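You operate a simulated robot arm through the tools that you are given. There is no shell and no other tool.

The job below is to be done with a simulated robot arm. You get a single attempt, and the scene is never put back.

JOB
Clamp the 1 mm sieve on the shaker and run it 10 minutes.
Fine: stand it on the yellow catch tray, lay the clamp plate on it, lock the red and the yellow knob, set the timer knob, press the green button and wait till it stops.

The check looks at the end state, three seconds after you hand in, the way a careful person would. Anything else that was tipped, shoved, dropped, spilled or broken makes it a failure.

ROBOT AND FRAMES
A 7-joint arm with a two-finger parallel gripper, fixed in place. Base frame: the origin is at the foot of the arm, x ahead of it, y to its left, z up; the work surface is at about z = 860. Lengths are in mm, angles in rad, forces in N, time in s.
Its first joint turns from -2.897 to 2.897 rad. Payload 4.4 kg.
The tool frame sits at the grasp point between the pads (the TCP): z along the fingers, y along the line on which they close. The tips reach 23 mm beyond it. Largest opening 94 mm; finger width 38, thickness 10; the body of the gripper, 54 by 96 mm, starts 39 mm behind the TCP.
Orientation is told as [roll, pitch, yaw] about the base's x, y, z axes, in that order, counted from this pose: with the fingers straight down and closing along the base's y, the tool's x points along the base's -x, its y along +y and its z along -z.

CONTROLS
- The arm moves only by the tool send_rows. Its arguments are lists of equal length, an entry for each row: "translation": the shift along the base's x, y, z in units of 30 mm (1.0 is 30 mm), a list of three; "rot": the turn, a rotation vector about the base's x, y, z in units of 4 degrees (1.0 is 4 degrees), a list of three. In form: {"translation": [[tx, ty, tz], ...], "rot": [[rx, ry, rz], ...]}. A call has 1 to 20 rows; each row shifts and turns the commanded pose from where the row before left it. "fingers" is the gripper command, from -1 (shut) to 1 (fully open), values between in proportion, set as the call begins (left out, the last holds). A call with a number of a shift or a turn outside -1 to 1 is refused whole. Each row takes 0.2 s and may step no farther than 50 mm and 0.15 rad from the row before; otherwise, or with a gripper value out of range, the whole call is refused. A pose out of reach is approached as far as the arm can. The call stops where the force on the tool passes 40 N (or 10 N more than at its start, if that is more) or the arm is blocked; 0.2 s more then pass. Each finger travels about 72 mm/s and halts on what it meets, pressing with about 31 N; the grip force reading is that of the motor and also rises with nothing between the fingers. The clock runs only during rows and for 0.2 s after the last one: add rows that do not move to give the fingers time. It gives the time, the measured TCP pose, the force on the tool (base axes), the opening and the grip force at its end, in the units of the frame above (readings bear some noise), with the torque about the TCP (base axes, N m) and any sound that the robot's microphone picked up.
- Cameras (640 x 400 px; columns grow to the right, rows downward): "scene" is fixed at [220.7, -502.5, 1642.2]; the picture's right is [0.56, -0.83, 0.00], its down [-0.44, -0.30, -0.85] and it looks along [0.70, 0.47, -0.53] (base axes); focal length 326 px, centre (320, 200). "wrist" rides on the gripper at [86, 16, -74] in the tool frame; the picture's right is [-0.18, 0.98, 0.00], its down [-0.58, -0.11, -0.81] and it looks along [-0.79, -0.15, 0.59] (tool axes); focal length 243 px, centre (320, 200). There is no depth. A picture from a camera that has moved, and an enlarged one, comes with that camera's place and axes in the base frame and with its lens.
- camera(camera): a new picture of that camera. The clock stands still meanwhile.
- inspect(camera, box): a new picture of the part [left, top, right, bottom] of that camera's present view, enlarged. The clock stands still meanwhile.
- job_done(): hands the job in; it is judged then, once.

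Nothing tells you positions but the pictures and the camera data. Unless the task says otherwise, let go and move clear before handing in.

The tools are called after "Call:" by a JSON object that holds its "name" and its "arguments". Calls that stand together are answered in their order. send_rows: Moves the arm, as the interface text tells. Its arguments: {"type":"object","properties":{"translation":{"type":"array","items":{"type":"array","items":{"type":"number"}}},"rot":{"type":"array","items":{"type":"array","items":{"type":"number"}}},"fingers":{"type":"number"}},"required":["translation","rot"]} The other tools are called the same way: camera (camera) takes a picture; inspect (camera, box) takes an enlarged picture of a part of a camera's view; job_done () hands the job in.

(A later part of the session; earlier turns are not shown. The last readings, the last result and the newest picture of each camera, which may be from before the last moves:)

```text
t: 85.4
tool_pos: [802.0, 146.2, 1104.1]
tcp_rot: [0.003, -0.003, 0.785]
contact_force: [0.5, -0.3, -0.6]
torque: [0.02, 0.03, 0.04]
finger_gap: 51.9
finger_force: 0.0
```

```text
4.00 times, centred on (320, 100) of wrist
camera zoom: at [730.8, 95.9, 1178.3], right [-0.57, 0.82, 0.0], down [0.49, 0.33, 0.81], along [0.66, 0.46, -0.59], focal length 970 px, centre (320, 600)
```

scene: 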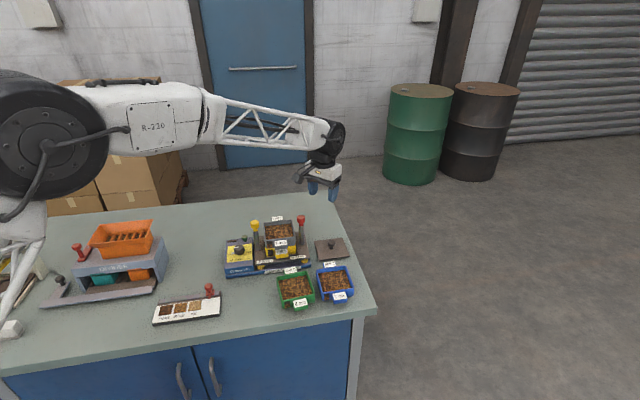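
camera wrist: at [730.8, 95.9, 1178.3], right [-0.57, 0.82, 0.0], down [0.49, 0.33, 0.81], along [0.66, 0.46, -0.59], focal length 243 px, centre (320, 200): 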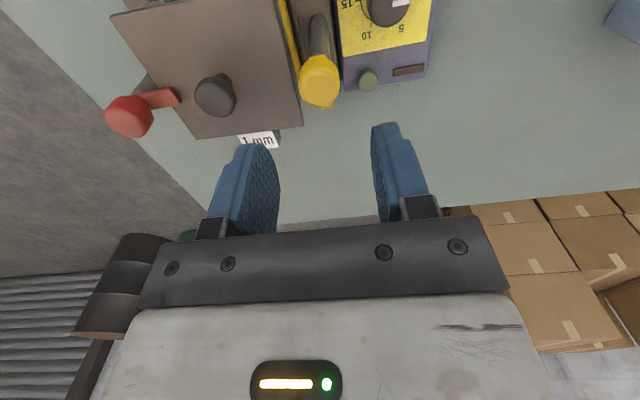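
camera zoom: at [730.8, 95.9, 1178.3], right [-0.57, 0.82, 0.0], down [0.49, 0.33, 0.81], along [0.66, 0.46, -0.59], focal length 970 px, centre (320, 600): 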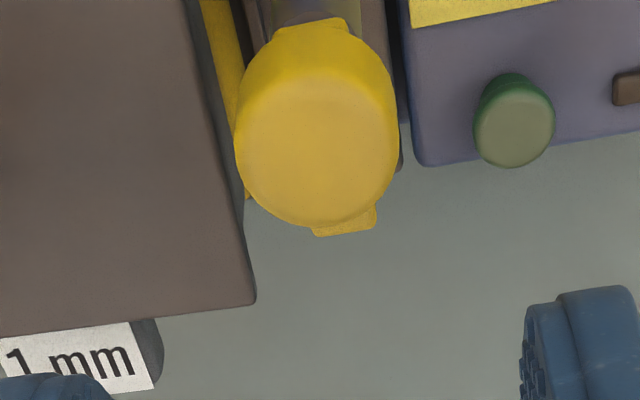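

Yellow knob is centred within 1 mm. Descending and gripping.

Call:
{"name": "send_rows", "arguments": {"translation": [[0.02, -0.006, -0.5], [0, 0, -0.6], [0, 0, -0.6], [0, 0, -0.5], [0, 0, -0.38], [0, 0, 0]], "rot": [[0, 0, 0], [0, 0, 0], [0, 0, 0], [0, 0, 0], [0, 0, 0], [0, 0, 0]]}}

Call:
{"name": "inspect", "arguments": {"camera": "wrist", "box": [220, 60, 420, 220]}}

Call:
{"name": "inspect", "arguments": {"camera": "scene", "box": [220, 205, 310, 270]}}

```text
t: 86.8
tool_pos: [805.0, 146.2, 1027.0]
tcp_rot: [0.004, -0.004, 0.786]
contact_force: [-0.8, 0.3, 0.5]
torque: [0.01, -0.01, 0.01]
finger_gap: 52.0
finger_force: 0.0
```

```text
2.50 times, centred on (320, 140) of wrist
camera zoom: at [732.2, 96.1, 1101.3], right [-0.57, 0.82, 0.0], down [0.49, 0.33, 0.81], along [0.67, 0.46, -0.59], focal length 606 px, centre (320, 350)
```

zoom: 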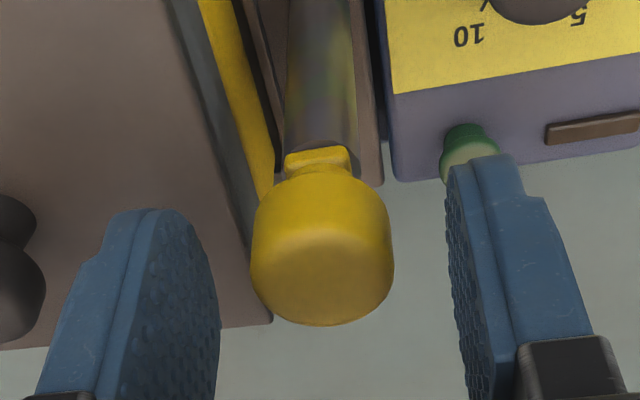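

```text
6.15 times, centred on (265, 238) of scene
camera zoom: at [220.7, -502.5, 1642.2], right [0.56, -0.83, 0.0], down [-0.44, -0.3, -0.85], along [0.7, 0.47, -0.53], focal length 2003 px, centre (658, -31)
```

zoom: 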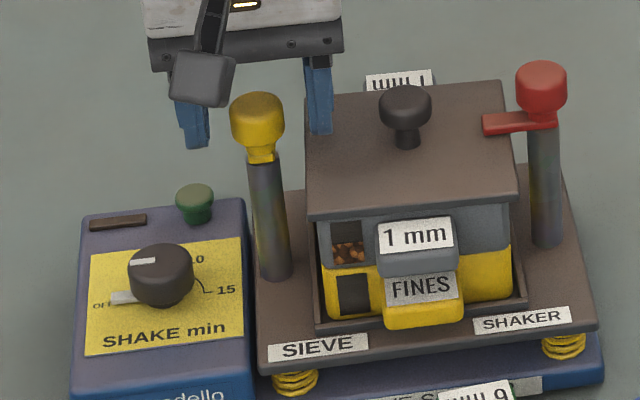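

Call:
{"name": "send_rows", "arguments": {"translation": [[0, 0, 0], [0, 0, 0], [0, 0, 0], [0, 0, 0]], "rot": [[0, 0, 0], [0, 0, 0], [0, 0, 0], [0, 0, 0]], "fingers": -1}}

```text
t: 87.8
tool_pos: [804.4, 146.2, 1027.2]
tcp_rot: [0.004, -0.004, 0.786]
contact_force: [-17.5, 15.2, 1.8]
torque: [0.36, 0.34, -0.05]
finger_gap: 27.6
finger_force: 45.2
```

Centred with a small sideways load; relieving it by ~0.8 mm and then turning clockwise in small steps.

Call:
{"name": "send_rows", "arguments": {"translation": [[-0.019, 0.017, 0], [0, 0, 0]], "rot": [[0, 0, 0], [0, 0, 0]]}}

Call:
{"name": "send_rows", "arguments": {"translation": [[0, 0, 0], [0, 0, 0], [0, 0, 0], [0, 0, 0]], "rot": [[0, 0, -0.4], [0, 0, -0.7], [0, 0, -0.7], [0, 0, 0]]}}

```text
t: 88.4
tool_pos: [803.3, 146.5, 1027.8]
tcp_rot: [0.004, -0.004, 0.785]
contact_force: [-6.6, 16.5, -0.9]
torque: [0.16, 0.2, -0.06]
finger_gap: 27.5
finger_force: 45.1
```

```text
t: 89.4
tool_pos: [803.3, 146.1, 1027.4]
tcp_rot: [0.004, -0.003, 0.661]
contact_force: [16.2, 14.4, -8.5]
torque: [0.4, -0.52, 0.02]
finger_gap: 27.5
finger_force: 44.5
```

Call:
{"name": "send_rows", "arguments": {"translation": [[0.017, 0.016, 0], [0, 0, 0], [0, 0, 0], [0, 0, 0]], "rot": [[0, 0, -0.4], [0, 0, -0.7], [0, 0, -0.7], [0, 0, 0]]}}

Call:
{"name": "inspect", "arguments": {"camera": "wrist", "box": [220, 60, 420, 220]}}

```text
t: 90.4
tool_pos: [804.4, 145.5, 1027.3]
tcp_rot: [0.003, -0.003, 0.534]
contact_force: [6.5, -3.7, 0.9]
torque: [-0.16, -0.05, 0.0]
finger_gap: 27.2
finger_force: 44.8
```

```text
2.50 times, centred on (320, 140) of wrist
camera zoom: at [721.7, 116.0, 1101.3], right [-0.34, 0.94, 0.0], down [0.56, 0.2, 0.81], along [0.76, 0.28, -0.59], focal length 606 px, centre (320, 350)
```

zoom: 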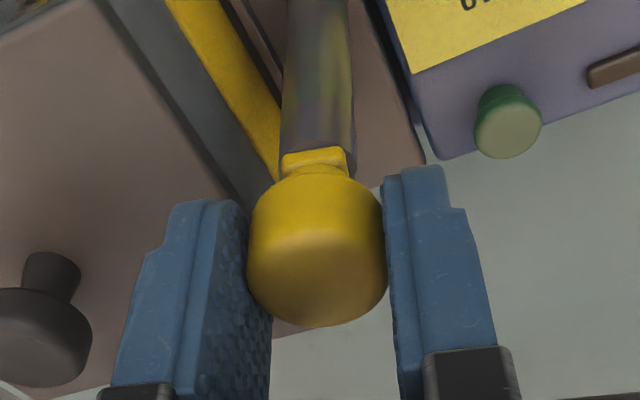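

Call:
{"name": "send_rows", "arguments": {"translation": [[0.007, -0.002, 0], [0.003, 0, 0], [0.003, 0, 0], [0, 0, 0]], "rot": [[0, 0, -0.4], [0, 0, -0.8], [0, 0, -0.8], [0, 0, 0]]}}

Call:
{"name": "send_rows", "arguments": {"translation": [[0, 0, 0], [0, 0, 0], [0, 0, 0], [0, 0, 0]], "rot": [[0, 0, -0.4], [0, 0, -0.8], [0, 0, -0.6], [0, 0, 0]]}}

```text
t: 91.4
tool_pos: [804.3, 146.1, 1027.4]
tcp_rot: [0.006, -0.004, 0.394]
contact_force: [-1.3, -19.8, 2.6]
torque: [-0.48, 0.24, 0.06]
finger_gap: 27.7
finger_force: 45.8
```

```text
t: 92.5
tool_pos: [805.0, 145.7, 1027.0]
tcp_rot: [0.004, -0.003, 0.266]
contact_force: [-3.9, -7.6, 2.0]
torque: [-0.2, 0.0, 0.01]
finger_gap: 27.7
finger_force: 45.1
stopped in row 4: the force on the tool passed its limit at 40 N (the readings are from after the stop); the commanded pose is now the measured one
```

Call:
{"name": "send_rows", "arguments": {"translation": [[-0.004, -0.014, 0], [0, -0.004, 0], [0, -0.004, 0], [0, 0, 0]], "rot": [[0, 0, -0.4], [0, 0, -0.7], [0, 0, -0.7], [0, 0, 0]]}}

Call:
{"name": "inspect", "arguments": {"camera": "wrist", "box": [220, 60, 420, 220]}}

Call:
{"name": "inspect", "arguments": {"camera": "scene", "box": [220, 205, 310, 270]}}

```text
t: 93.5
tool_pos: [804.1, 144.6, 1027.0]
tcp_rot: [0.003, -0.004, 0.142]
contact_force: [10.9, -9.2, -2.9]
torque: [-0.14, -0.2, 0.07]
finger_gap: 27.5
finger_force: 45.3
```

```text
2.50 times, centred on (320, 140) of wrist
camera zoom: at [716.6, 149.2, 1101.3], right [0.04, 1.0, 0.0], down [0.59, -0.03, 0.81], along [0.81, -0.03, -0.59], focal length 606 px, centre (320, 350)
```

zoom: 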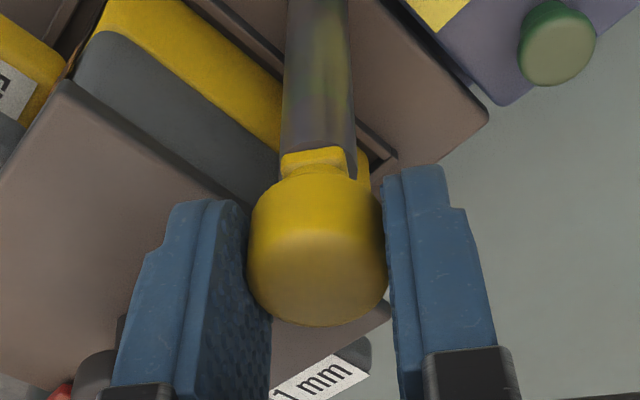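

```text
6.15 times, centred on (265, 238) of scene
camera zoom: at [220.7, -502.5, 1642.2], right [0.56, -0.83, 0.0], down [-0.44, -0.3, -0.85], along [0.7, 0.47, -0.53], focal length 2003 px, centre (658, -31)
```

zoom: 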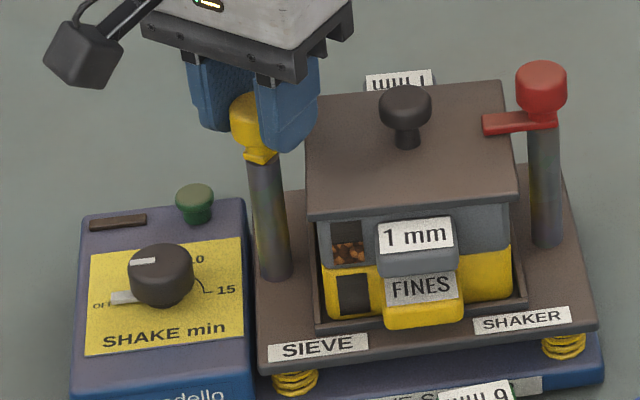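

Call:
{"name": "send_rows", "arguments": {"translation": [[0.012, -0.01, 0], [0, -0.003, 0], [0, -0.003, 0], [0, 0, 0]], "rot": [[0, 0, -0.4], [0, 0, -0.7], [0, 0, -0.7], [0, 0, 0]]}}

Call:
{"name": "send_rows", "arguments": {"translation": [[0, -0.003, 0], [0, -0.003, 0], [0, 0, 0]], "rot": [[0, 0, -0.5], [0, 0, -0.5], [0, 0, 0]]}}

```text
t: 94.5
tool_pos: [805.0, 145.1, 1027.3]
tcp_rot: [0.004, -0.005, 0.015]
contact_force: [-3.3, 3.4, 3.4]
torque: [0.08, 0.24, 0.0]
finger_gap: 27.6
finger_force: 44.8
```

```text
t: 95.3
tool_pos: [804.5, 145.8, 1026.7]
tcp_rot: [0.003, -0.002, -0.054]
contact_force: [-6.2, 10.5, 4.0]
torque: [0.24, 0.26, -0.04]
finger_gap: 27.6
finger_force: 44.8
```

Call:
{"name": "send_rows", "arguments": {"translation": [[-0.006, 0.01, 0], [0, 0, 0], [0, 0, 0], [0, 0, 0]], "rot": [[0, 0, -0.4], [0, 0, -0.7], [0, 0, -0.7], [0, 0, 0]]}}

Call:
{"name": "inspect", "arguments": {"camera": "scene", "box": [220, 205, 310, 270]}}

```text
t: 96.3
tool_pos: [804.7, 144.6, 1027.1]
tcp_rot: [0.004, -0.003, -0.18]
contact_force: [-10.8, -1.0, 6.2]
torque: [-0.01, 0.33, 0.0]
finger_gap: 27.4
finger_force: 44.4
```

```text
6.15 times, centred on (265, 238) of scene
camera zoom: at [220.7, -502.5, 1642.2], right [0.56, -0.83, 0.0], down [-0.44, -0.3, -0.85], along [0.7, 0.47, -0.53], focal length 2003 px, centre (658, -31)
```

zoom: 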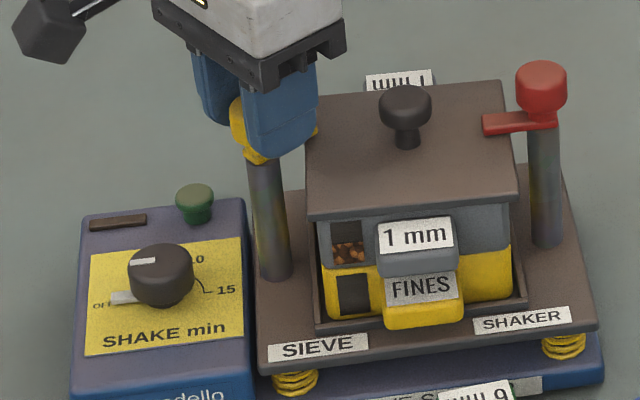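

Dog is swinging toward the plate (~55°). Continuing.

Call:
{"name": "send_rows", "arguments": {"translation": [[-0.01, 0, 0], [-0.003, 0, 0], [-0.003, 0, 0], [0, 0, 0]], "rot": [[0, 0, -0.4], [0, 0, -0.7], [0, 0, -0.7], [0, 0, 0]]}}

Call:
{"name": "send_rows", "arguments": {"translation": [[-0.003, 0, 0], [-0.003, 0, 0], [0, 0, 0], [0, 0, 0]], "rot": [[0, 0, -0.4], [0, 0, -0.7], [0, 0, -0.5], [0, 0, 0]]}}

```text
t: 97.3
tool_pos: [804.2, 144.4, 1027.2]
tcp_rot: [0.002, -0.003, -0.306]
contact_force: [10.5, -14.4, 2.0]
torque: [-0.3, -0.32, 0.03]
finger_gap: 27.6
finger_force: 44.7
```

```text
t: 98.3
tool_pos: [804.0, 144.8, 1026.8]
tcp_rot: [0.004, -0.003, -0.418]
contact_force: [25.3, -28.0, 0.3]
torque: [-0.64, -0.71, -0.03]
finger_gap: 27.6
finger_force: 45.3
```

Call:
{"name": "send_rows", "arguments": {"translation": [[0.024, -0.028, 0], [0, 0, 0]], "rot": [[0, 0, 0], [0, 0, 0]]}}

Call:
{"name": "send_rows", "arguments": {"translation": [[0, -0.002, 0], [0, -0.002, 0], [0, 0, 0]], "rot": [[0, 0, -0.5], [0, 0, -0.7], [0, 0, 0]]}}

```text
t: 98.9
tool_pos: [804.2, 143.9, 1027.7]
tcp_rot: [0.003, -0.002, -0.414]
contact_force: [4.3, -13.6, 7.2]
torque: [-0.2, -0.11, 0.03]
finger_gap: 27.5
finger_force: 44.3
```

```text
t: 99.7
tool_pos: [804.8, 143.6, 1026.8]
tcp_rot: [0.004, -0.001, -0.499]
contact_force: [-5.2, -1.5, 7.3]
torque: [-0.01, 0.2, -0.01]
finger_gap: 27.6
finger_force: 45.2
```

Call:
{"name": "send_rows", "arguments": {"translation": [[-0.004, -0.003, 0], [0, -0.002, 0], [0, -0.002, 0], [0, 0, 0]], "rot": [[0, 0, -0.4], [0, 0, -0.7], [0, 0, -0.7], [0, 0, 0]]}}

Call:
{"name": "inspect", "arguments": {"camera": "scene", "box": [220, 205, 310, 270]}}

Call:
{"name": "inspect", "arguments": {"camera": "wrist", "box": [220, 60, 420, 220]}}

```text
t: 100.7
tool_pos: [804.7, 143.8, 1025.9]
tcp_rot: [0.004, -0.003, -0.626]
contact_force: [-6.8, 9.9, 1.8]
torque: [0.21, 0.18, 0.02]
finger_gap: 27.9
finger_force: 44.5
```

```text
6.15 times, centred on (265, 238) of scene
camera zoom: at [220.7, -502.5, 1642.2], right [0.56, -0.83, 0.0], down [-0.44, -0.3, -0.85], along [0.7, 0.47, -0.53], focal length 2003 px, centre (658, -31)
```

zoom: 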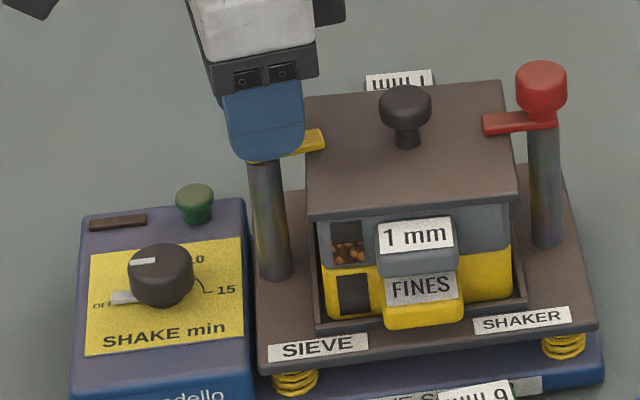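

```text
2.50 times, centred on (320, 140) of wrist
camera zoom: at [743.4, 207.9, 1101.3], right [0.72, 0.69, 0.0], down [0.4, -0.43, 0.81], along [0.56, -0.58, -0.59], focal length 606 px, centre (320, 350)
```

zoom: 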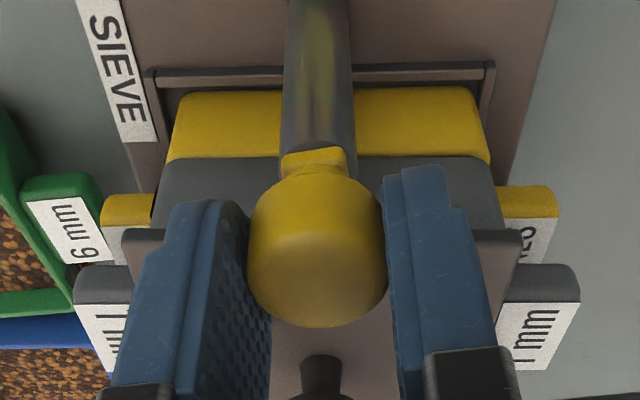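

Call:
{"name": "send_rows", "arguments": {"translation": [[-0.006, 0.009, 0], [0, 0, 0], [0, 0, 0], [0, 0, 0]], "rot": [[0, 0, -0.5], [0, 0, -0.8], [0, 0, -0.8], [0, 0, 0]]}}

Call:
{"name": "send_rows", "arguments": {"translation": [[0, 0, 0], [0, 0, 0], [0, 0, 0]], "rot": [[0, 0, -0.5], [0, 0, -0.5], [0, 0, 0]]}}

Call:
{"name": "inspect", "arguments": {"camera": "wrist", "box": [220, 60, 420, 220]}}

```text
t: 101.7
tool_pos: [804.2, 142.9, 1027.4]
tcp_rot: [0.003, -0.002, -0.775]
contact_force: [-11.0, -3.2, -0.5]
torque: [-0.11, 0.13, 0.0]
finger_gap: 27.3
finger_force: 45.0
```

```text
t: 102.5
tool_pos: [804.3, 143.4, 1027.5]
tcp_rot: [0.003, -0.004, -0.844]
contact_force: [-8.5, -28.3, -2.2]
torque: [-0.74, 0.04, 0.54]
finger_gap: 27.5
finger_force: 45.3
```

```text
2.50 times, centred on (320, 140) of wrist
camera zoom: at [758.7, 218.9, 1101.3], right [0.86, 0.52, 0.0], down [0.3, -0.51, 0.81], along [0.42, -0.69, -0.59], focal length 606 px, centre (320, 350)
```

zoom: 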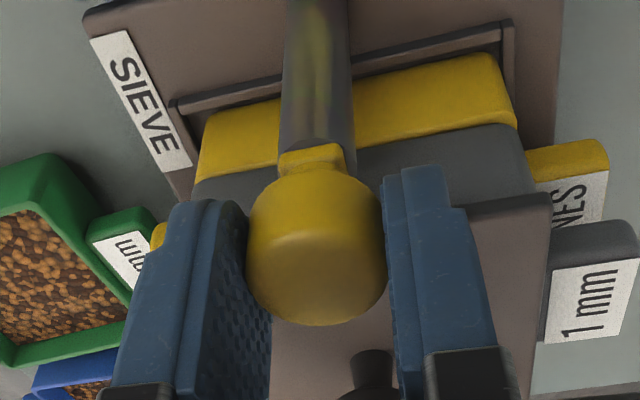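

End stop reached (torque +0.54). Yellow is locked; releasing and rising.

Call:
{"name": "send_rows", "arguments": {"translation": [[-0.007, -0.025, 0], [0, 0, 0]], "rot": [[0, 0, 0], [0, 0, 0]]}}

Call:
{"name": "send_rows", "arguments": {"translation": [[0, 0, 0], [0, 0, 0], [0, 0, 0]], "rot": [[0, 0, 0], [0, 0, 0], [0, 0, 0]], "fingers": 0.1}}

Call:
{"name": "send_rows", "arguments": {"translation": [[0, 0, 0.4], [0, 0, 0.8], [0, 0, 0.8], [0, 0, 0.8], [0, 0, 0.8], [0, 0, 0]], "rot": [[0, 0, 0], [0, 0, 0], [0, 0, 0], [0, 0, 0], [0, 0, 0], [0, 0, 0]]}}

Call:
{"name": "inspect", "arguments": {"camera": "scene", "box": [220, 205, 330, 280]}}

Call:
{"name": "camera", "arguments": {"camera": "wrist"}}

```text
t: 103.1
tool_pos: [804.5, 141.6, 1026.5]
tcp_rot: [0.004, -0.005, -0.841]
contact_force: [-1.6, -23.7, -4.4]
torque: [-0.55, -0.04, 0.35]
finger_gap: 27.6
finger_force: 45.1
```

```text
t: 103.9
tool_pos: [804.7, 144.4, 1027.7]
tcp_rot: [0.003, -0.005, -0.843]
contact_force: [-0.1, 0.5, 0.4]
torque: [-0.01, 0.0, -0.02]
finger_gap: 51.7
finger_force: 0.2
```

```text
t: 105.3
tool_pos: [804.9, 143.7, 1135.3]
tcp_rot: [0.004, -0.003, -0.842]
contact_force: [-0.8, -0.2, 0.1]
torque: [-0.02, 0.02, 0.0]
finger_gap: 51.9
finger_force: 0.0
```

```text
5.33 times, centred on (275, 242) of scene
camera zoom: at [220.7, -502.5, 1642.2], right [0.56, -0.83, 0.0], down [-0.44, -0.3, -0.85], along [0.7, 0.47, -0.53], focal length 1736 px, centre (560, -27)
```

zoom: 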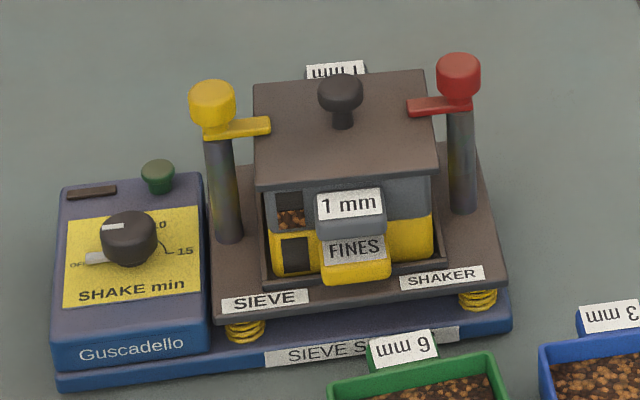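

```text
taken
camera wrist: at [758.7, 218.5, 1209.6], right [0.86, 0.52, 0.0], down [0.3, -0.51, 0.81], along [0.42, -0.69, -0.59], focal length 243 px, centre (320, 200)
```

wrist: 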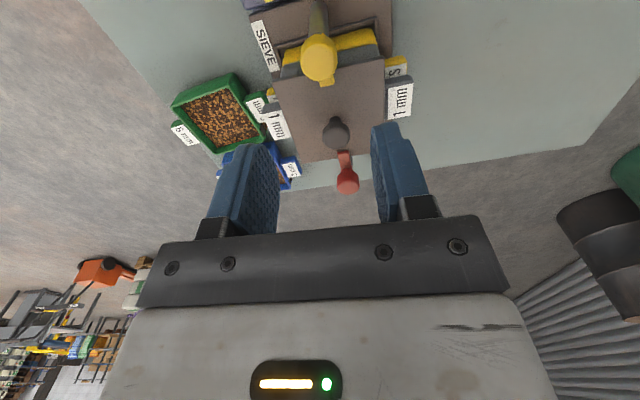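

Both knobs are locked over the plate. Now the timer: I'll turn the tool back to yaw +45° above the timer knob to read its dial from nearly overhead.

Call:
{"name": "send_rows", "arguments": {"translation": [[-0.08, 0.05, 0], [-0.08, 0.05, 0], [-0.08, 0.05, 0], [-0.08, 0.05, 0], [-0.08, 0.05, 0], [-0.08, 0.05, 0], [-0.08, 0.05, 0], [-0.08, 0.05, 0], [-0.08, 0.05, 0], [-0.08, 0.05, 0], [-0.08, 0.05, 0], [-0.08, 0.05, 0]], "rot": [[0, 0, 0.97], [0, 0, 0.97], [0, 0, 0.97], [0, 0, 0.97], [0, 0, 0.97], [0, 0, 0.97], [0, 0, 0.97], [0, 0, 0.97], [0, 0, 0.97], [0, 0, 0.97], [0, 0, 0.97], [0, 0, 0.97]]}}

Call:
{"name": "send_rows", "arguments": {"translation": [[-0.08, 0.05, 0], [-0.08, 0.05, 0], [-0.08, 0.05, 0], [-0.08, 0.05, 0], [-0.08, 0.05, 0], [-0.08, 0.05, 0], [-0.08, 0.05, 0], [-0.08, 0.05, 0], [0, 0, 0], [0, 0, 0], [0, 0, 0], [0, 0, 0], [0, 0, 0]], "rot": [[0, 0, 0.97], [0, 0, 0.97], [0, 0, 0.97], [0, 0, 0.97], [0, 0, 0.97], [0, 0, 0.97], [0, 0, 0.97], [0, 0, 0.97], [0, 0, 0.97], [0, 0, 0.97], [0, 0, 0.97], [0, 0, 0.97], [0, 0, 0]]}}

Call:
{"name": "camera", "arguments": {"camera": "wrist"}}

Call:
{"name": "inspect", "arguments": {"camera": "wrist", "box": [240, 0, 420, 120]}}

```text
t: 107.9
tool_pos: [776.1, 161.0, 1135.3]
tcp_rot: [0.005, -0.004, -0.028]
contact_force: [-0.7, 0.4, -0.2]
torque: [-0.02, -0.01, 0.0]
finger_gap: 51.7
finger_force: 0.1
```

```text
t: 110.7
tool_pos: [755.1, 173.4, 1135.7]
tcp_rot: [0.004, -0.005, 0.784]
contact_force: [-0.6, -0.5, 0.7]
torque: [0.02, -0.01, 0.0]
finger_gap: 52.1
finger_force: 0.1
```

```text
taken
camera wrist: at [683.4, 123.6, 1209.4], right [-0.56, 0.83, 0.0], down [0.49, 0.33, 0.81], along [0.67, 0.46, -0.59], focal length 243 px, centre (320, 200)
```

wrist: 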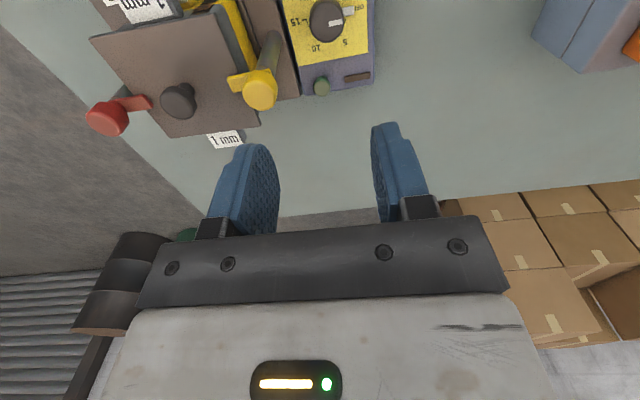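

```text
3.33 times, centred on (330, 60) of wrist
camera zoom: at [683.4, 123.6, 1209.4], right [-0.56, 0.83, 0.0], down [0.49, 0.33, 0.81], along [0.67, 0.46, -0.59], focal length 809 px, centre (287, 667)
```

zoom: 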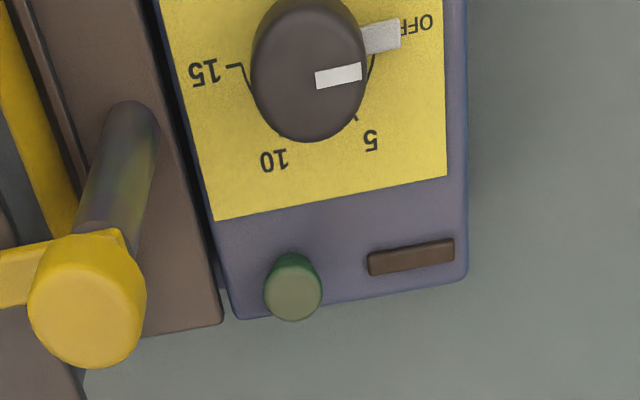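

Dial read: OFF at −e1, 5/10/15 at 60° steps clockwise, so I need 120° clockwise. Because the yellow post limits the hand's yaw near the timer, I'll do it in two ~60° grips (yaw 0 → −60). First align over the knob at yaw 0.

Call:
{"name": "send_rows", "arguments": {"translation": [[-0.0111, 0.0094, -0.3], [-0.0111, 0.0094, -0.35], [-0.0111, 0.0094, -0.38], [-0.0111, 0.0094, -0.38], [-0.0111, 0.0094, -0.38], [-0.0111, 0.0094, -0.38], [-0.0111, 0.0094, -0.38], [-0.0111, 0.0094, -0.38], [-0.0111, 0.0094, -0.38], [-0.0111, 0.0094, -0.38], [-0.0111, 0.0094, -0.38], [-0.0111, 0.0094, -0.38], [0, 0, 0]], "rot": [[0, 0, -0.9375], [0, 0, -0.9375], [0, 0, -0.9375], [0, 0, -0.9375], [0, 0, -0.9375], [0, 0, -0.9375], [0, 0, -0.9375], [0, 0, -0.9375], [0, 0, -0.9375], [0, 0, -0.9375], [0, 0, -0.9375], [0, 0, -0.9375], [0, 0, 0]]}}

Call:
{"name": "camera", "arguments": {"camera": "wrist"}}

Call:
{"name": "inspect", "arguments": {"camera": "wrist", "box": [240, 40, 400, 180]}}

Call:
{"name": "inspect", "arguments": {"camera": "scene", "box": [215, 190, 315, 280]}}

```text
t: 113.5
tool_pos: [752.7, 177.2, 1000.0]
tcp_rot: [0.002, -0.004, -0.002]
contact_force: [-0.4, -0.3, 0.5]
torque: [0.0, 0.0, -0.04]
finger_gap: 51.6
finger_force: 0.1
```

```text
taken
camera wrist: at [665.7, 193.6, 1075.3], right [0.19, 0.98, 0.0], down [0.58, -0.11, 0.81], along [0.79, -0.15, -0.59], focal length 243 px, centre (320, 200)
```

wrist: 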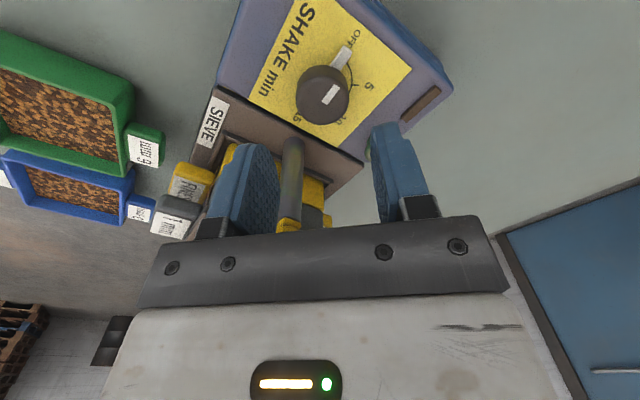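

```text
2.86 times, centred on (320, 110) of wrist
camera zoom: at [665.7, 193.6, 1075.3], right [0.19, 0.98, 0.0], down [0.58, -0.11, 0.81], along [0.79, -0.15, -0.59], focal length 693 px, centre (320, 457)
```

zoom: 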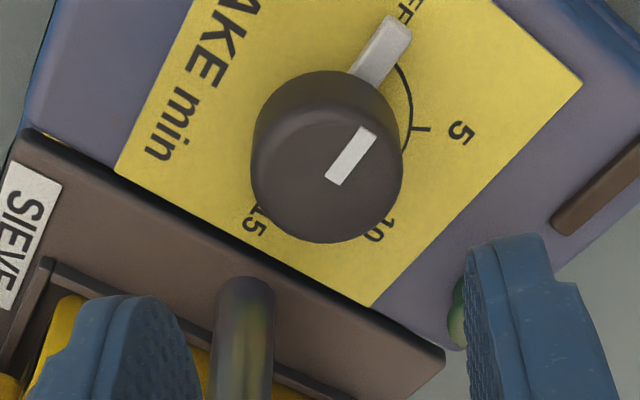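

```text
4.44 times, centred on (265, 235) of scene
camera zoom: at [220.7, -502.5, 1642.2], right [0.56, -0.83, 0.0], down [-0.44, -0.3, -0.85], along [0.7, 0.47, -0.53], focal length 1447 px, centre (564, 44)
```

zoom: 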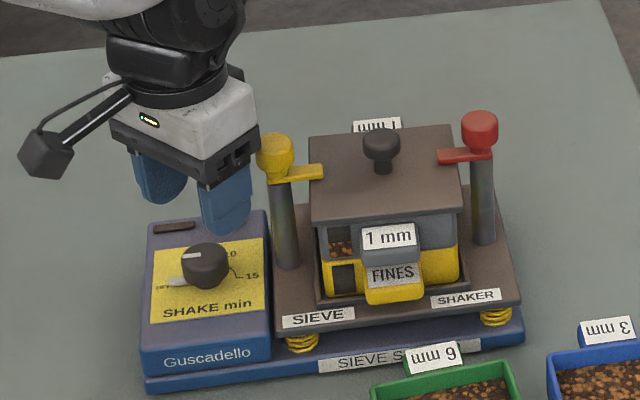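

Refined timer axis ≈ (753, 178), top z≈934. Shifting ~1.5 mm and lowering to grip height above the pointer tab.

Call:
{"name": "send_rows", "arguments": {"translation": [[0.043, 0.023, -0.4], [0, 0, -0.5], [0, 0, -0.5], [0, 0, -0.4], [0, 0, -0.15], [0, 0, 0]], "rot": [[0, 0, 0], [0, 0, 0], [0, 0, 0], [0, 0, 0], [0, 0, 0], [0, 0, 0]]}}

Call:
{"name": "inspect", "arguments": {"camera": "wrist", "box": [220, 60, 420, 220]}}

Call:
{"name": "inspect", "arguments": {"camera": "scene", "box": [215, 200, 315, 280]}}

```text
t: 114.9
tool_pos: [753.7, 177.7, 944.4]
tcp_rot: [0.003, -0.006, -0.003]
contact_force: [-0.6, 1.0, -0.5]
torque: [-0.01, 0.02, -0.01]
finger_gap: 51.9
finger_force: 0.1
```

```text
2.50 times, centred on (320, 140) of wrist
camera zoom: at [667.4, 194.5, 1017.5], right [0.19, 0.98, 0.0], down [0.58, -0.11, 0.81], along [0.79, -0.15, -0.59], focal length 606 px, centre (320, 350)
```

zoom: 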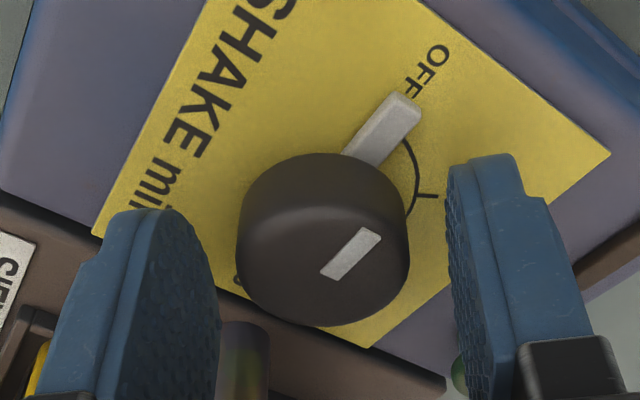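

```text
5.00 times, centred on (265, 240) of scene
camera zoom: at [220.7, -502.5, 1642.2], right [0.56, -0.83, 0.0], down [-0.44, -0.3, -0.85], along [0.7, 0.47, -0.53], focal length 1628 px, centre (595, 0)
```

zoom: 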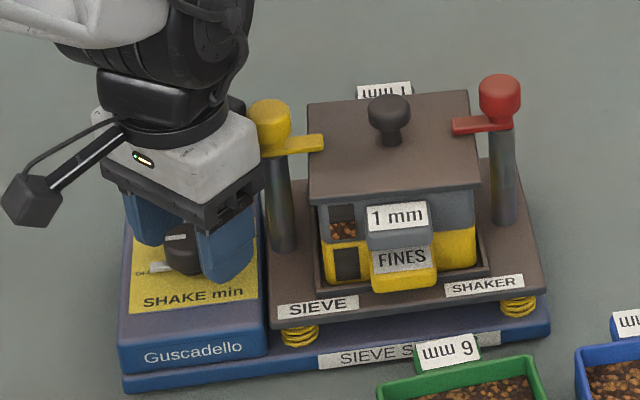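

The pointer is the light bar on the knob's base. Closing on the timer knob.

Call:
{"name": "send_rows", "arguments": {"translation": [[0, 0, 0], [0, 0, 0], [0, 0, 0], [0, 0, 0]], "rot": [[0, 0, 0], [0, 0, 0], [0, 0, 0], [0, 0, 0]], "fingers": -1}}

Call:
{"name": "inspect", "arguments": {"camera": "wrist", "box": [220, 60, 420, 220]}}

```text
t: 115.9
tool_pos: [754.0, 178.5, 943.3]
tcp_rot: [0.002, -0.003, -0.002]
contact_force: [0.8, 34.5, -3.3]
torque: [0.77, -0.15, -0.08]
finger_gap: 33.5
finger_force: 45.0
```

```text
2.50 times, centred on (320, 140) of wrist
camera zoom: at [667.3, 195.3, 1017.5], right [0.19, 0.98, 0.0], down [0.58, -0.11, 0.81], along [0.79, -0.15, -0.59], focal length 606 px, centre (320, 350)
```

zoom: 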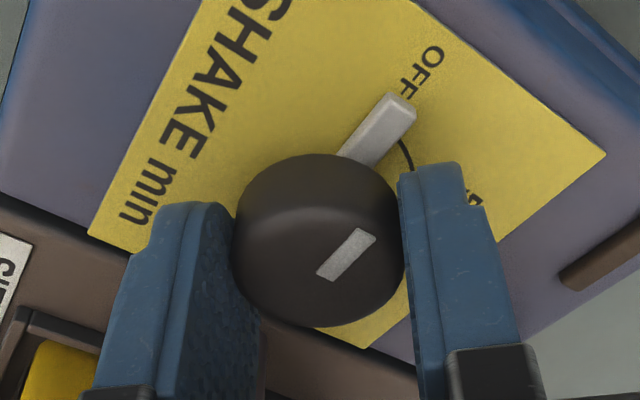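

Call:
{"name": "send_rows", "arguments": {"translation": [[0, 0.036, 0], [0, 0, 0]], "rot": [[0, 0, 0], [0, 0, 0]]}}

```text
t: 116.5
tool_pos: [753.5, 179.1, 942.5]
tcp_rot: [0.003, -0.001, 0.0]
contact_force: [-3.0, 18.4, -1.0]
torque: [0.3, -0.29, -0.03]
finger_gap: 33.5
finger_force: 44.7
```

Call:
{"name": "send_rows", "arguments": {"translation": [[-0.003, 0.022, 0], [0, 0, 0]], "rot": [[0, 0, 0], [0, 0, 0]]}}

Call:
{"name": "send_rows", "arguments": {"translation": [[0, 0, 0], [0, 0, 0], [0, 0, 0], [0, 0, 0]], "rot": [[0, 0, -0.3], [0, 0, -0.6], [0, 0, -0.6], [0, 0, 0]]}}

Call:
{"name": "inspect", "arguments": {"camera": "wrist", "box": [220, 60, 420, 220]}}

```text
t: 117.1
tool_pos: [752.0, 179.6, 944.0]
tcp_rot: [0.003, -0.003, -0.001]
contact_force: [-1.3, -0.5, 4.2]
torque: [-0.12, 0.52, -0.02]
finger_gap: 33.5
finger_force: 45.1
```

```text
t: 118.1
tool_pos: [752.0, 178.7, 942.9]
tcp_rot: [0.003, -0.002, -0.107]
contact_force: [-28.9, -5.1, 14.2]
torque: [-7.76, -2.72, 3.55]
finger_gap: 34.3
finger_force: 44.8
```

```text
2.50 times, centred on (320, 140) of wrist
camera zoom: at [668.6, 205.0, 1017.5], right [0.29, 0.96, 0.0], down [0.56, -0.17, 0.81], along [0.77, -0.23, -0.59], focal length 606 px, centre (320, 350)
```

zoom: 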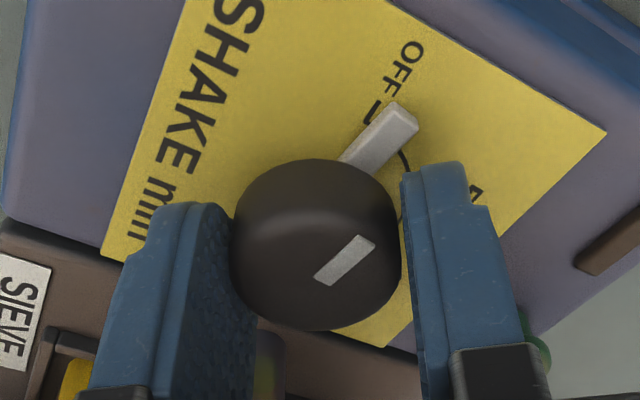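

A large torque appeared — likely the hand touching the yellow post. Checking the scene before moving.

Call:
{"name": "inspect", "arguments": {"camera": "scene", "box": [215, 190, 315, 270]}}

Call:
{"name": "camera", "arguments": {"camera": "scene"}}

Call:
{"name": "camera", "arguments": {"camera": "wrist"}}

```text
5.00 times, centred on (265, 230) of scene
camera zoom: at [220.7, -502.5, 1642.2], right [0.56, -0.83, 0.0], down [-0.44, -0.3, -0.85], along [0.7, 0.47, -0.53], focal length 1628 px, centre (595, 50)
```

zoom: 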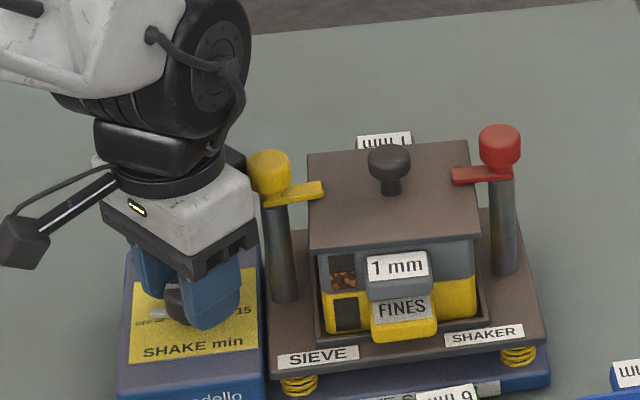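

```text
taken
```

scene: 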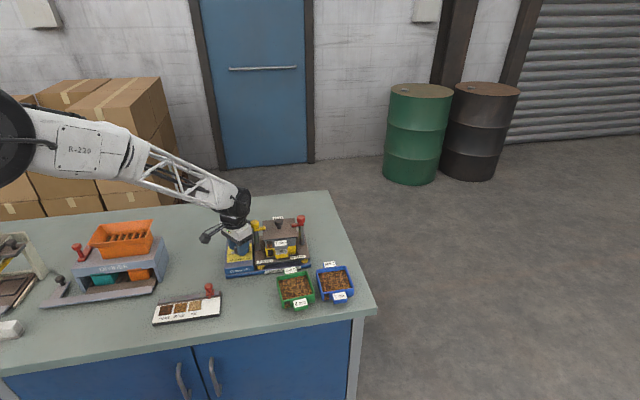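

```text
taken
camera wrist: at [668.6, 205.0, 1017.5], right [0.29, 0.96, 0.0], down [0.56, -0.17, 0.81], along [0.77, -0.23, -0.59], focal length 243 px, centre (320, 200)
```

wrist: 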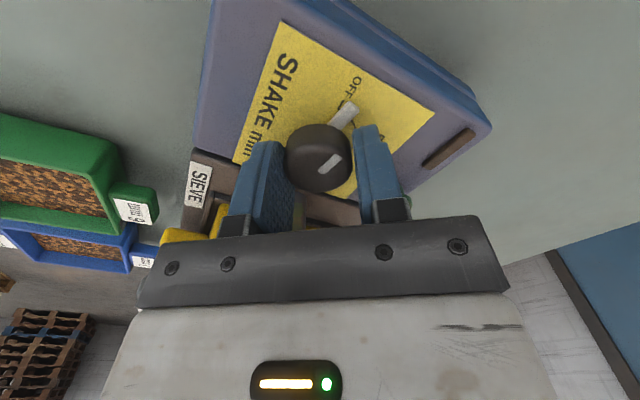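

The hand's front protrusion seems to press the yellow knob. I'll reverse that small turn, release, rise, and then redo it with the hand leaned back so it clears the post.

Call:
{"name": "send_rows", "arguments": {"translation": [[0, 0, 0], [0, 0, 0], [0, 0, 0], [0, 0, 0]], "rot": [[0, 0, 0.6], [0, 0, 0.6], [0, 0, 0.3], [0, 0, 0]]}}

Call:
{"name": "inspect", "arguments": {"camera": "scene", "box": [215, 190, 315, 270]}}

```text
t: 119.1
tool_pos: [753.0, 178.2, 943.5]
tcp_rot: [0.003, -0.005, -0.002]
contact_force: [-26.7, -27.1, 15.3]
torque: [-0.68, 0.92, 0.05]
finger_gap: 33.6
finger_force: 45.2
```

```text
5.00 times, centred on (265, 230) of scene
camera zoom: at [220.7, -502.5, 1642.2], right [0.56, -0.83, 0.0], down [-0.44, -0.3, -0.85], along [0.7, 0.47, -0.53], focal length 1628 px, centre (595, 50)
```

zoom: 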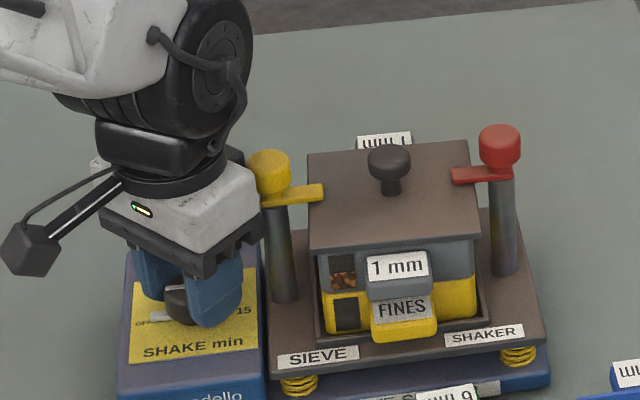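

Call:
{"name": "send_rows", "arguments": {"translation": [[0, 0, 0], [0, 0, 0], [0, 0, 0]], "rot": [[0, 0, 0], [0, 0, 0], [0, 0, 0]], "fingers": 0.1}}

Call:
{"name": "send_rows", "arguments": {"translation": [[0, 0, 0.4], [0, 0, 0.7], [0, 0, 0.8], [0, 0, 0.8], [0, 0, 0]], "rot": [[0, 0, 0], [0, 0, 0], [0, 0, 0], [0, 0, 0], [0, 0, 0]]}}

Call:
{"name": "inspect", "arguments": {"camera": "scene", "box": [205, 180, 325, 280]}}

Call:
{"name": "camera", "arguments": {"camera": "wrist"}}

```text
t: 119.9
tool_pos: [753.4, 179.3, 943.7]
tcp_rot: [0.004, -0.004, 0.0]
contact_force: [-1.2, 0.1, -0.2]
torque: [0.02, -0.04, -0.01]
finger_gap: 51.6
finger_force: 0.1
```

```text
t: 121.1
tool_pos: [754.1, 178.9, 1023.9]
tcp_rot: [0.004, -0.004, 0.0]
contact_force: [0.0, -0.1, 0.1]
torque: [0.02, 0.02, 0.0]
finger_gap: 51.8
finger_force: 0.1
```

```text
4.00 times, centred on (265, 230) of scene
camera zoom: at [220.7, -502.5, 1642.2], right [0.56, -0.83, 0.0], down [-0.44, -0.3, -0.85], along [0.7, 0.47, -0.53], focal length 1302 px, centre (540, 80)
```

zoom: 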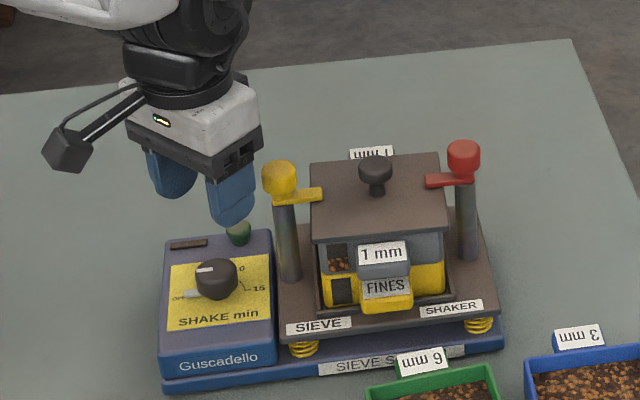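

```text
taken
camera wrist: at [667.5, 195.3, 1098.5], right [0.19, 0.98, 0.0], down [0.58, -0.11, 0.81], along [0.79, -0.15, -0.59], focal length 243 px, centre (320, 200)
```

wrist: 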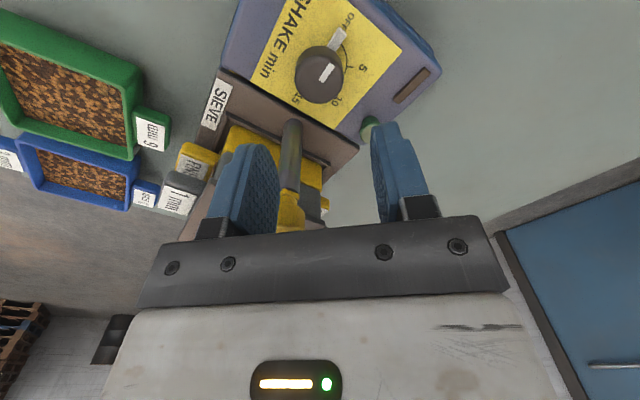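

Everything's still in place. Leaning the hand back 15° (about the closing axis) at a safe height.

Call:
{"name": "send_rows", "arguments": {"translation": [[0, 0.01, 0], [0, 0, 0], [0, 0, 0], [0, 0, 0], [0, 0, 0], [0, 0, 0]], "rot": [[0, -0.75, 0], [0, -0.75, 0], [0, -0.75, 0], [0, -0.75, 0], [0, -0.75, 0], [0, 0, 0]]}}

Call:
{"name": "send_rows", "arguments": {"translation": [[0, 0, -0.4], [0, 0, -0.5], [0, 0, -0.5], [0, 0, -0.4], [0, 0, 0]], "rot": [[0, 0, 0], [0, 0, 0], [0, 0, 0], [0, 0, 0], [0, 0, 0]]}}

Call:
{"name": "camera", "arguments": {"camera": "wrist"}}

Call:
{"name": "inspect", "arguments": {"camera": "scene", "box": [205, 180, 325, 280]}}

```text
t: 122.5
tool_pos: [753.9, 178.9, 1023.8]
tcp_rot: [0.005, -0.268, -0.001]
contact_force: [-0.2, 0.1, 0.5]
torque: [0.0, -0.03, -0.02]
finger_gap: 51.7
finger_force: 0.1
```

```text
t: 123.7
tool_pos: [754.4, 180.3, 969.7]
tcp_rot: [0.006, -0.265, -0.001]
contact_force: [-0.9, -0.8, 0.8]
torque: [0.01, 0.01, -0.02]
finger_gap: 51.8
finger_force: 0.0
```

```text
taken
camera wrist: at [650.9, 196.5, 1019.5], right [0.18, 0.98, 0.05], down [0.35, -0.11, 0.93], along [0.92, -0.15, -0.36], focal length 243 px, centre (320, 200)
```

wrist: 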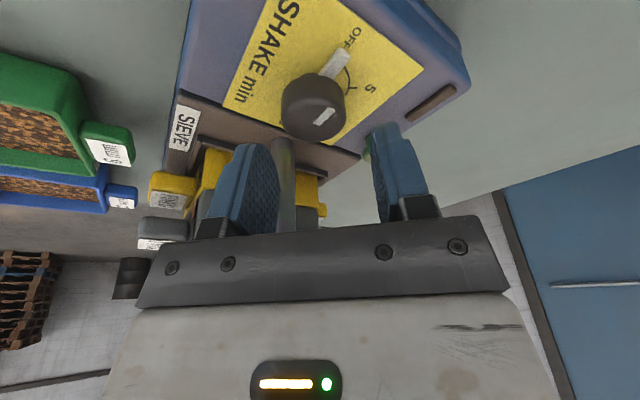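

```text
4.00 times, centred on (265, 230) of scene
camera zoom: at [220.7, -502.5, 1642.2], right [0.56, -0.83, 0.0], down [-0.44, -0.3, -0.85], along [0.7, 0.47, -0.53], focal length 1302 px, centre (540, 80)
```

zoom: 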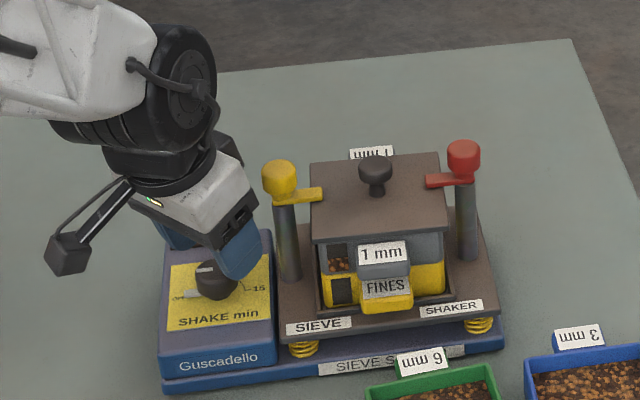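

Clear of the yellow post. Lowering to grip height with a small lateral fix, then closing.

Call:
{"name": "send_rows", "arguments": {"translation": [[0, -0.025, -0.3], [0, 0, -0.3], [0, 0, -0.16], [0, 0, 0]], "rot": [[0, 0, 0], [0, 0, 0], [0, 0, 0], [0, 0, 0]]}}

Call:
{"name": "inspect", "arguments": {"camera": "wrist", "box": [220, 60, 420, 220]}}

Call:
{"name": "inspect", "arguments": {"camera": "scene", "box": [205, 190, 315, 280]}}

```text
t: 124.7
tool_pos: [753.4, 178.5, 947.5]
tcp_rot: [0.002, -0.265, -0.001]
contact_force: [0.0, 1.1, -0.4]
torque: [0.02, 0.02, -0.02]
finger_gap: 51.6
finger_force: 0.0
```

```text
2.50 times, centred on (320, 140) of wrist
camera zoom: at [651.0, 195.2, 996.7], right [0.18, 0.98, 0.05], down [0.35, -0.11, 0.93], along [0.92, -0.15, -0.36], focal length 606 px, centre (320, 350)
```

zoom: 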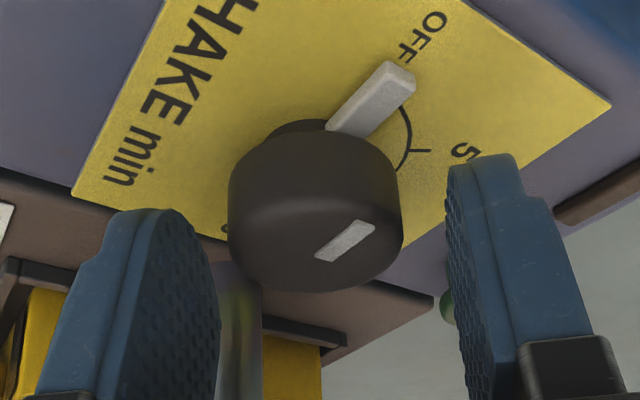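

```text
4.44 times, centred on (260, 235) of scene
camera zoom: at [220.7, -502.5, 1642.2], right [0.56, -0.83, 0.0], down [-0.44, -0.3, -0.85], along [0.7, 0.47, -0.53], focal length 1447 px, centre (587, 44)
```

zoom: 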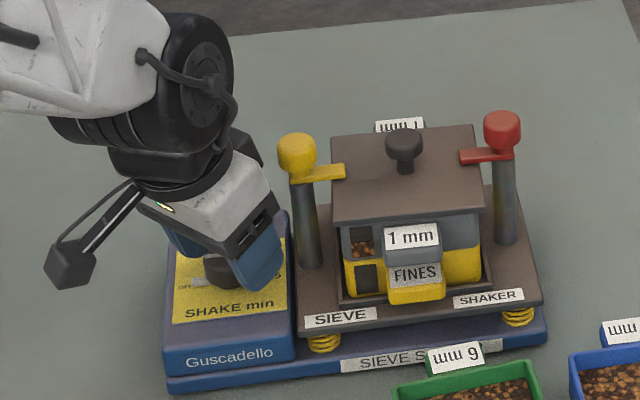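

Call:
{"name": "send_rows", "arguments": {"translation": [[0, 0, -0.07], [0, 0, 0]], "rot": [[0, 0, 0], [0, 0, 0]]}}

Call:
{"name": "send_rows", "arguments": {"translation": [[0, 0, 0], [0, 0, 0], [0, 0, 0], [0, 0, 0]], "rot": [[0, 0, 0], [0, 0, 0], [0, 0, 0], [0, 0, 0]], "fingers": -1}}

Call:
{"name": "inspect", "arguments": {"camera": "wrist", "box": [220, 60, 420, 220]}}

```text
t: 125.3
tool_pos: [753.6, 178.5, 946.2]
tcp_rot: [0.003, -0.266, -0.002]
contact_force: [0.0, 0.2, -0.5]
torque: [-0.01, 0.01, 0.0]
finger_gap: 51.8
finger_force: 0.1
```

```text
t: 126.3
tool_pos: [753.7, 179.3, 944.8]
tcp_rot: [0.003, -0.264, -0.002]
contact_force: [0.3, 4.6, -1.5]
torque: [0.16, -0.03, -0.01]
finger_gap: 33.4
finger_force: 44.8
```

```text
2.50 times, centred on (320, 140) of wrist
camera zoom: at [651.0, 195.4, 994.9], right [0.18, 0.98, 0.05], down [0.35, -0.11, 0.93], along [0.92, -0.15, -0.36], focal length 606 px, centre (320, 350)
```

zoom: 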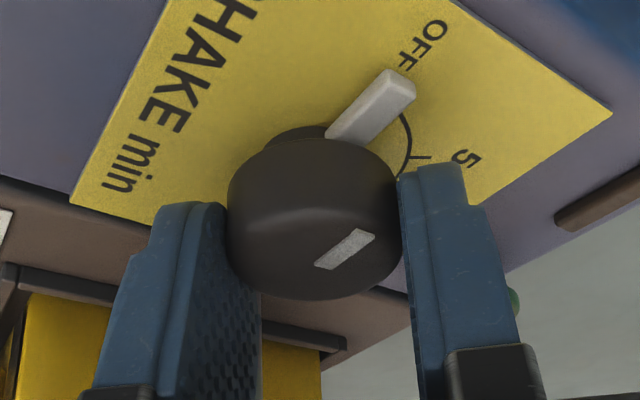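

Gripped, nearly force-free. Turning clockwise in small steps.

Call:
{"name": "send_rows", "arguments": {"translation": [[0, 0.004, 0], [0, 0, 0], [0, 0, 0], [0, 0, 0]], "rot": [[0, 0, -0.3], [0, 0, -0.6], [0, 0, -0.6], [0, 0, 0]]}}

Call:
{"name": "inspect", "arguments": {"camera": "wrist", "box": [220, 60, 420, 220]}}

```text
t: 127.3
tool_pos: [754.0, 178.3, 945.5]
tcp_rot: [0.005, -0.265, -0.107]
contact_force: [10.6, -10.5, -2.8]
torque: [-0.1, -0.84, 0.02]
finger_gap: 33.5
finger_force: 45.1
```

```text
2.50 times, centred on (320, 140) of wrist
camera zoom: at [653.2, 205.9, 994.8], right [0.28, 0.96, 0.05], down [0.34, -0.15, 0.93], along [0.9, -0.24, -0.36], focal length 606 px, centre (320, 350)
```

zoom: 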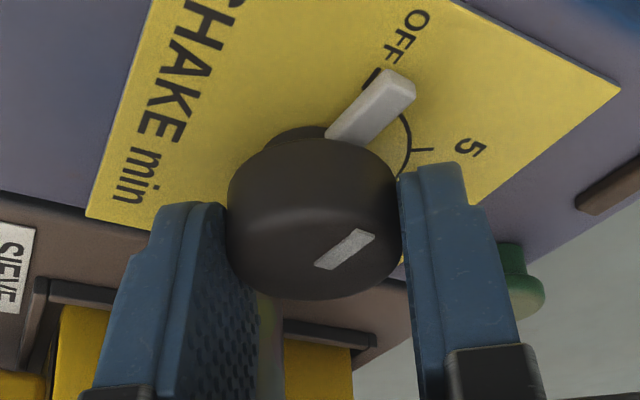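

The knob turns with no collision. Continuing.

Call:
{"name": "send_rows", "arguments": {"translation": [[0.01, -0.01, 0], [0, 0, 0], [0, 0, 0], [0, 0, 0]], "rot": [[0, 0, -0.4], [0, 0, -0.8], [0, 0, -0.8], [0, 0, 0]]}}

Call:
{"name": "inspect", "arguments": {"camera": "scene", "box": [205, 190, 315, 280]}}

```text
t: 128.3
tool_pos: [753.9, 178.1, 945.8]
tcp_rot: [0.005, -0.266, -0.248]
contact_force: [-10.8, -14.1, 8.0]
torque: [-0.28, 0.62, 0.04]
finger_gap: 33.3
finger_force: 45.4
```

```text
4.44 times, centred on (260, 235) of scene
camera zoom: at [220.7, -502.5, 1642.2], right [0.56, -0.83, 0.0], down [-0.44, -0.3, -0.85], along [0.7, 0.47, -0.53], focal length 1447 px, centre (587, 44)
```

zoom: 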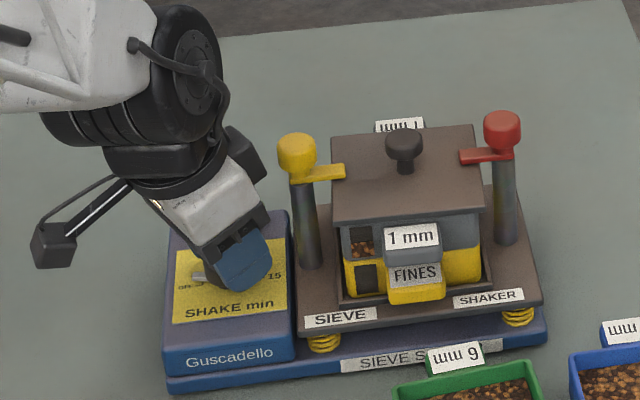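

Call:
{"name": "send_rows", "arguments": {"translation": [[-0.01, -0.014, 0], [0, -0.003, 0], [0, -0.003, 0], [0, 0, 0]], "rot": [[0, 0, -0.4], [0, 0, -0.8], [0, 0, -0.8], [0, 0, 0]]}}

Call:
{"name": "send_rows", "arguments": {"translation": [[0, 0, 0], [0, -0.003, 0], [0, 0, 0]], "rot": [[0, 0, -0.5], [0, 0, -0.7], [0, 0, 0]]}}

```text
t: 129.3
tool_pos: [753.0, 177.9, 944.7]
tcp_rot: [0.008, -0.266, -0.384]
contact_force: [-3.8, 2.5, 5.6]
torque: [0.12, 0.12, 0.02]
finger_gap: 33.1
finger_force: 45.1
```

```text
t: 130.1
tool_pos: [753.6, 178.4, 944.7]
tcp_rot: [0.007, -0.266, -0.472]
contact_force: [-4.0, 7.1, 10.2]
torque: [0.43, 0.55, -0.01]
finger_gap: 33.4
finger_force: 44.6
```

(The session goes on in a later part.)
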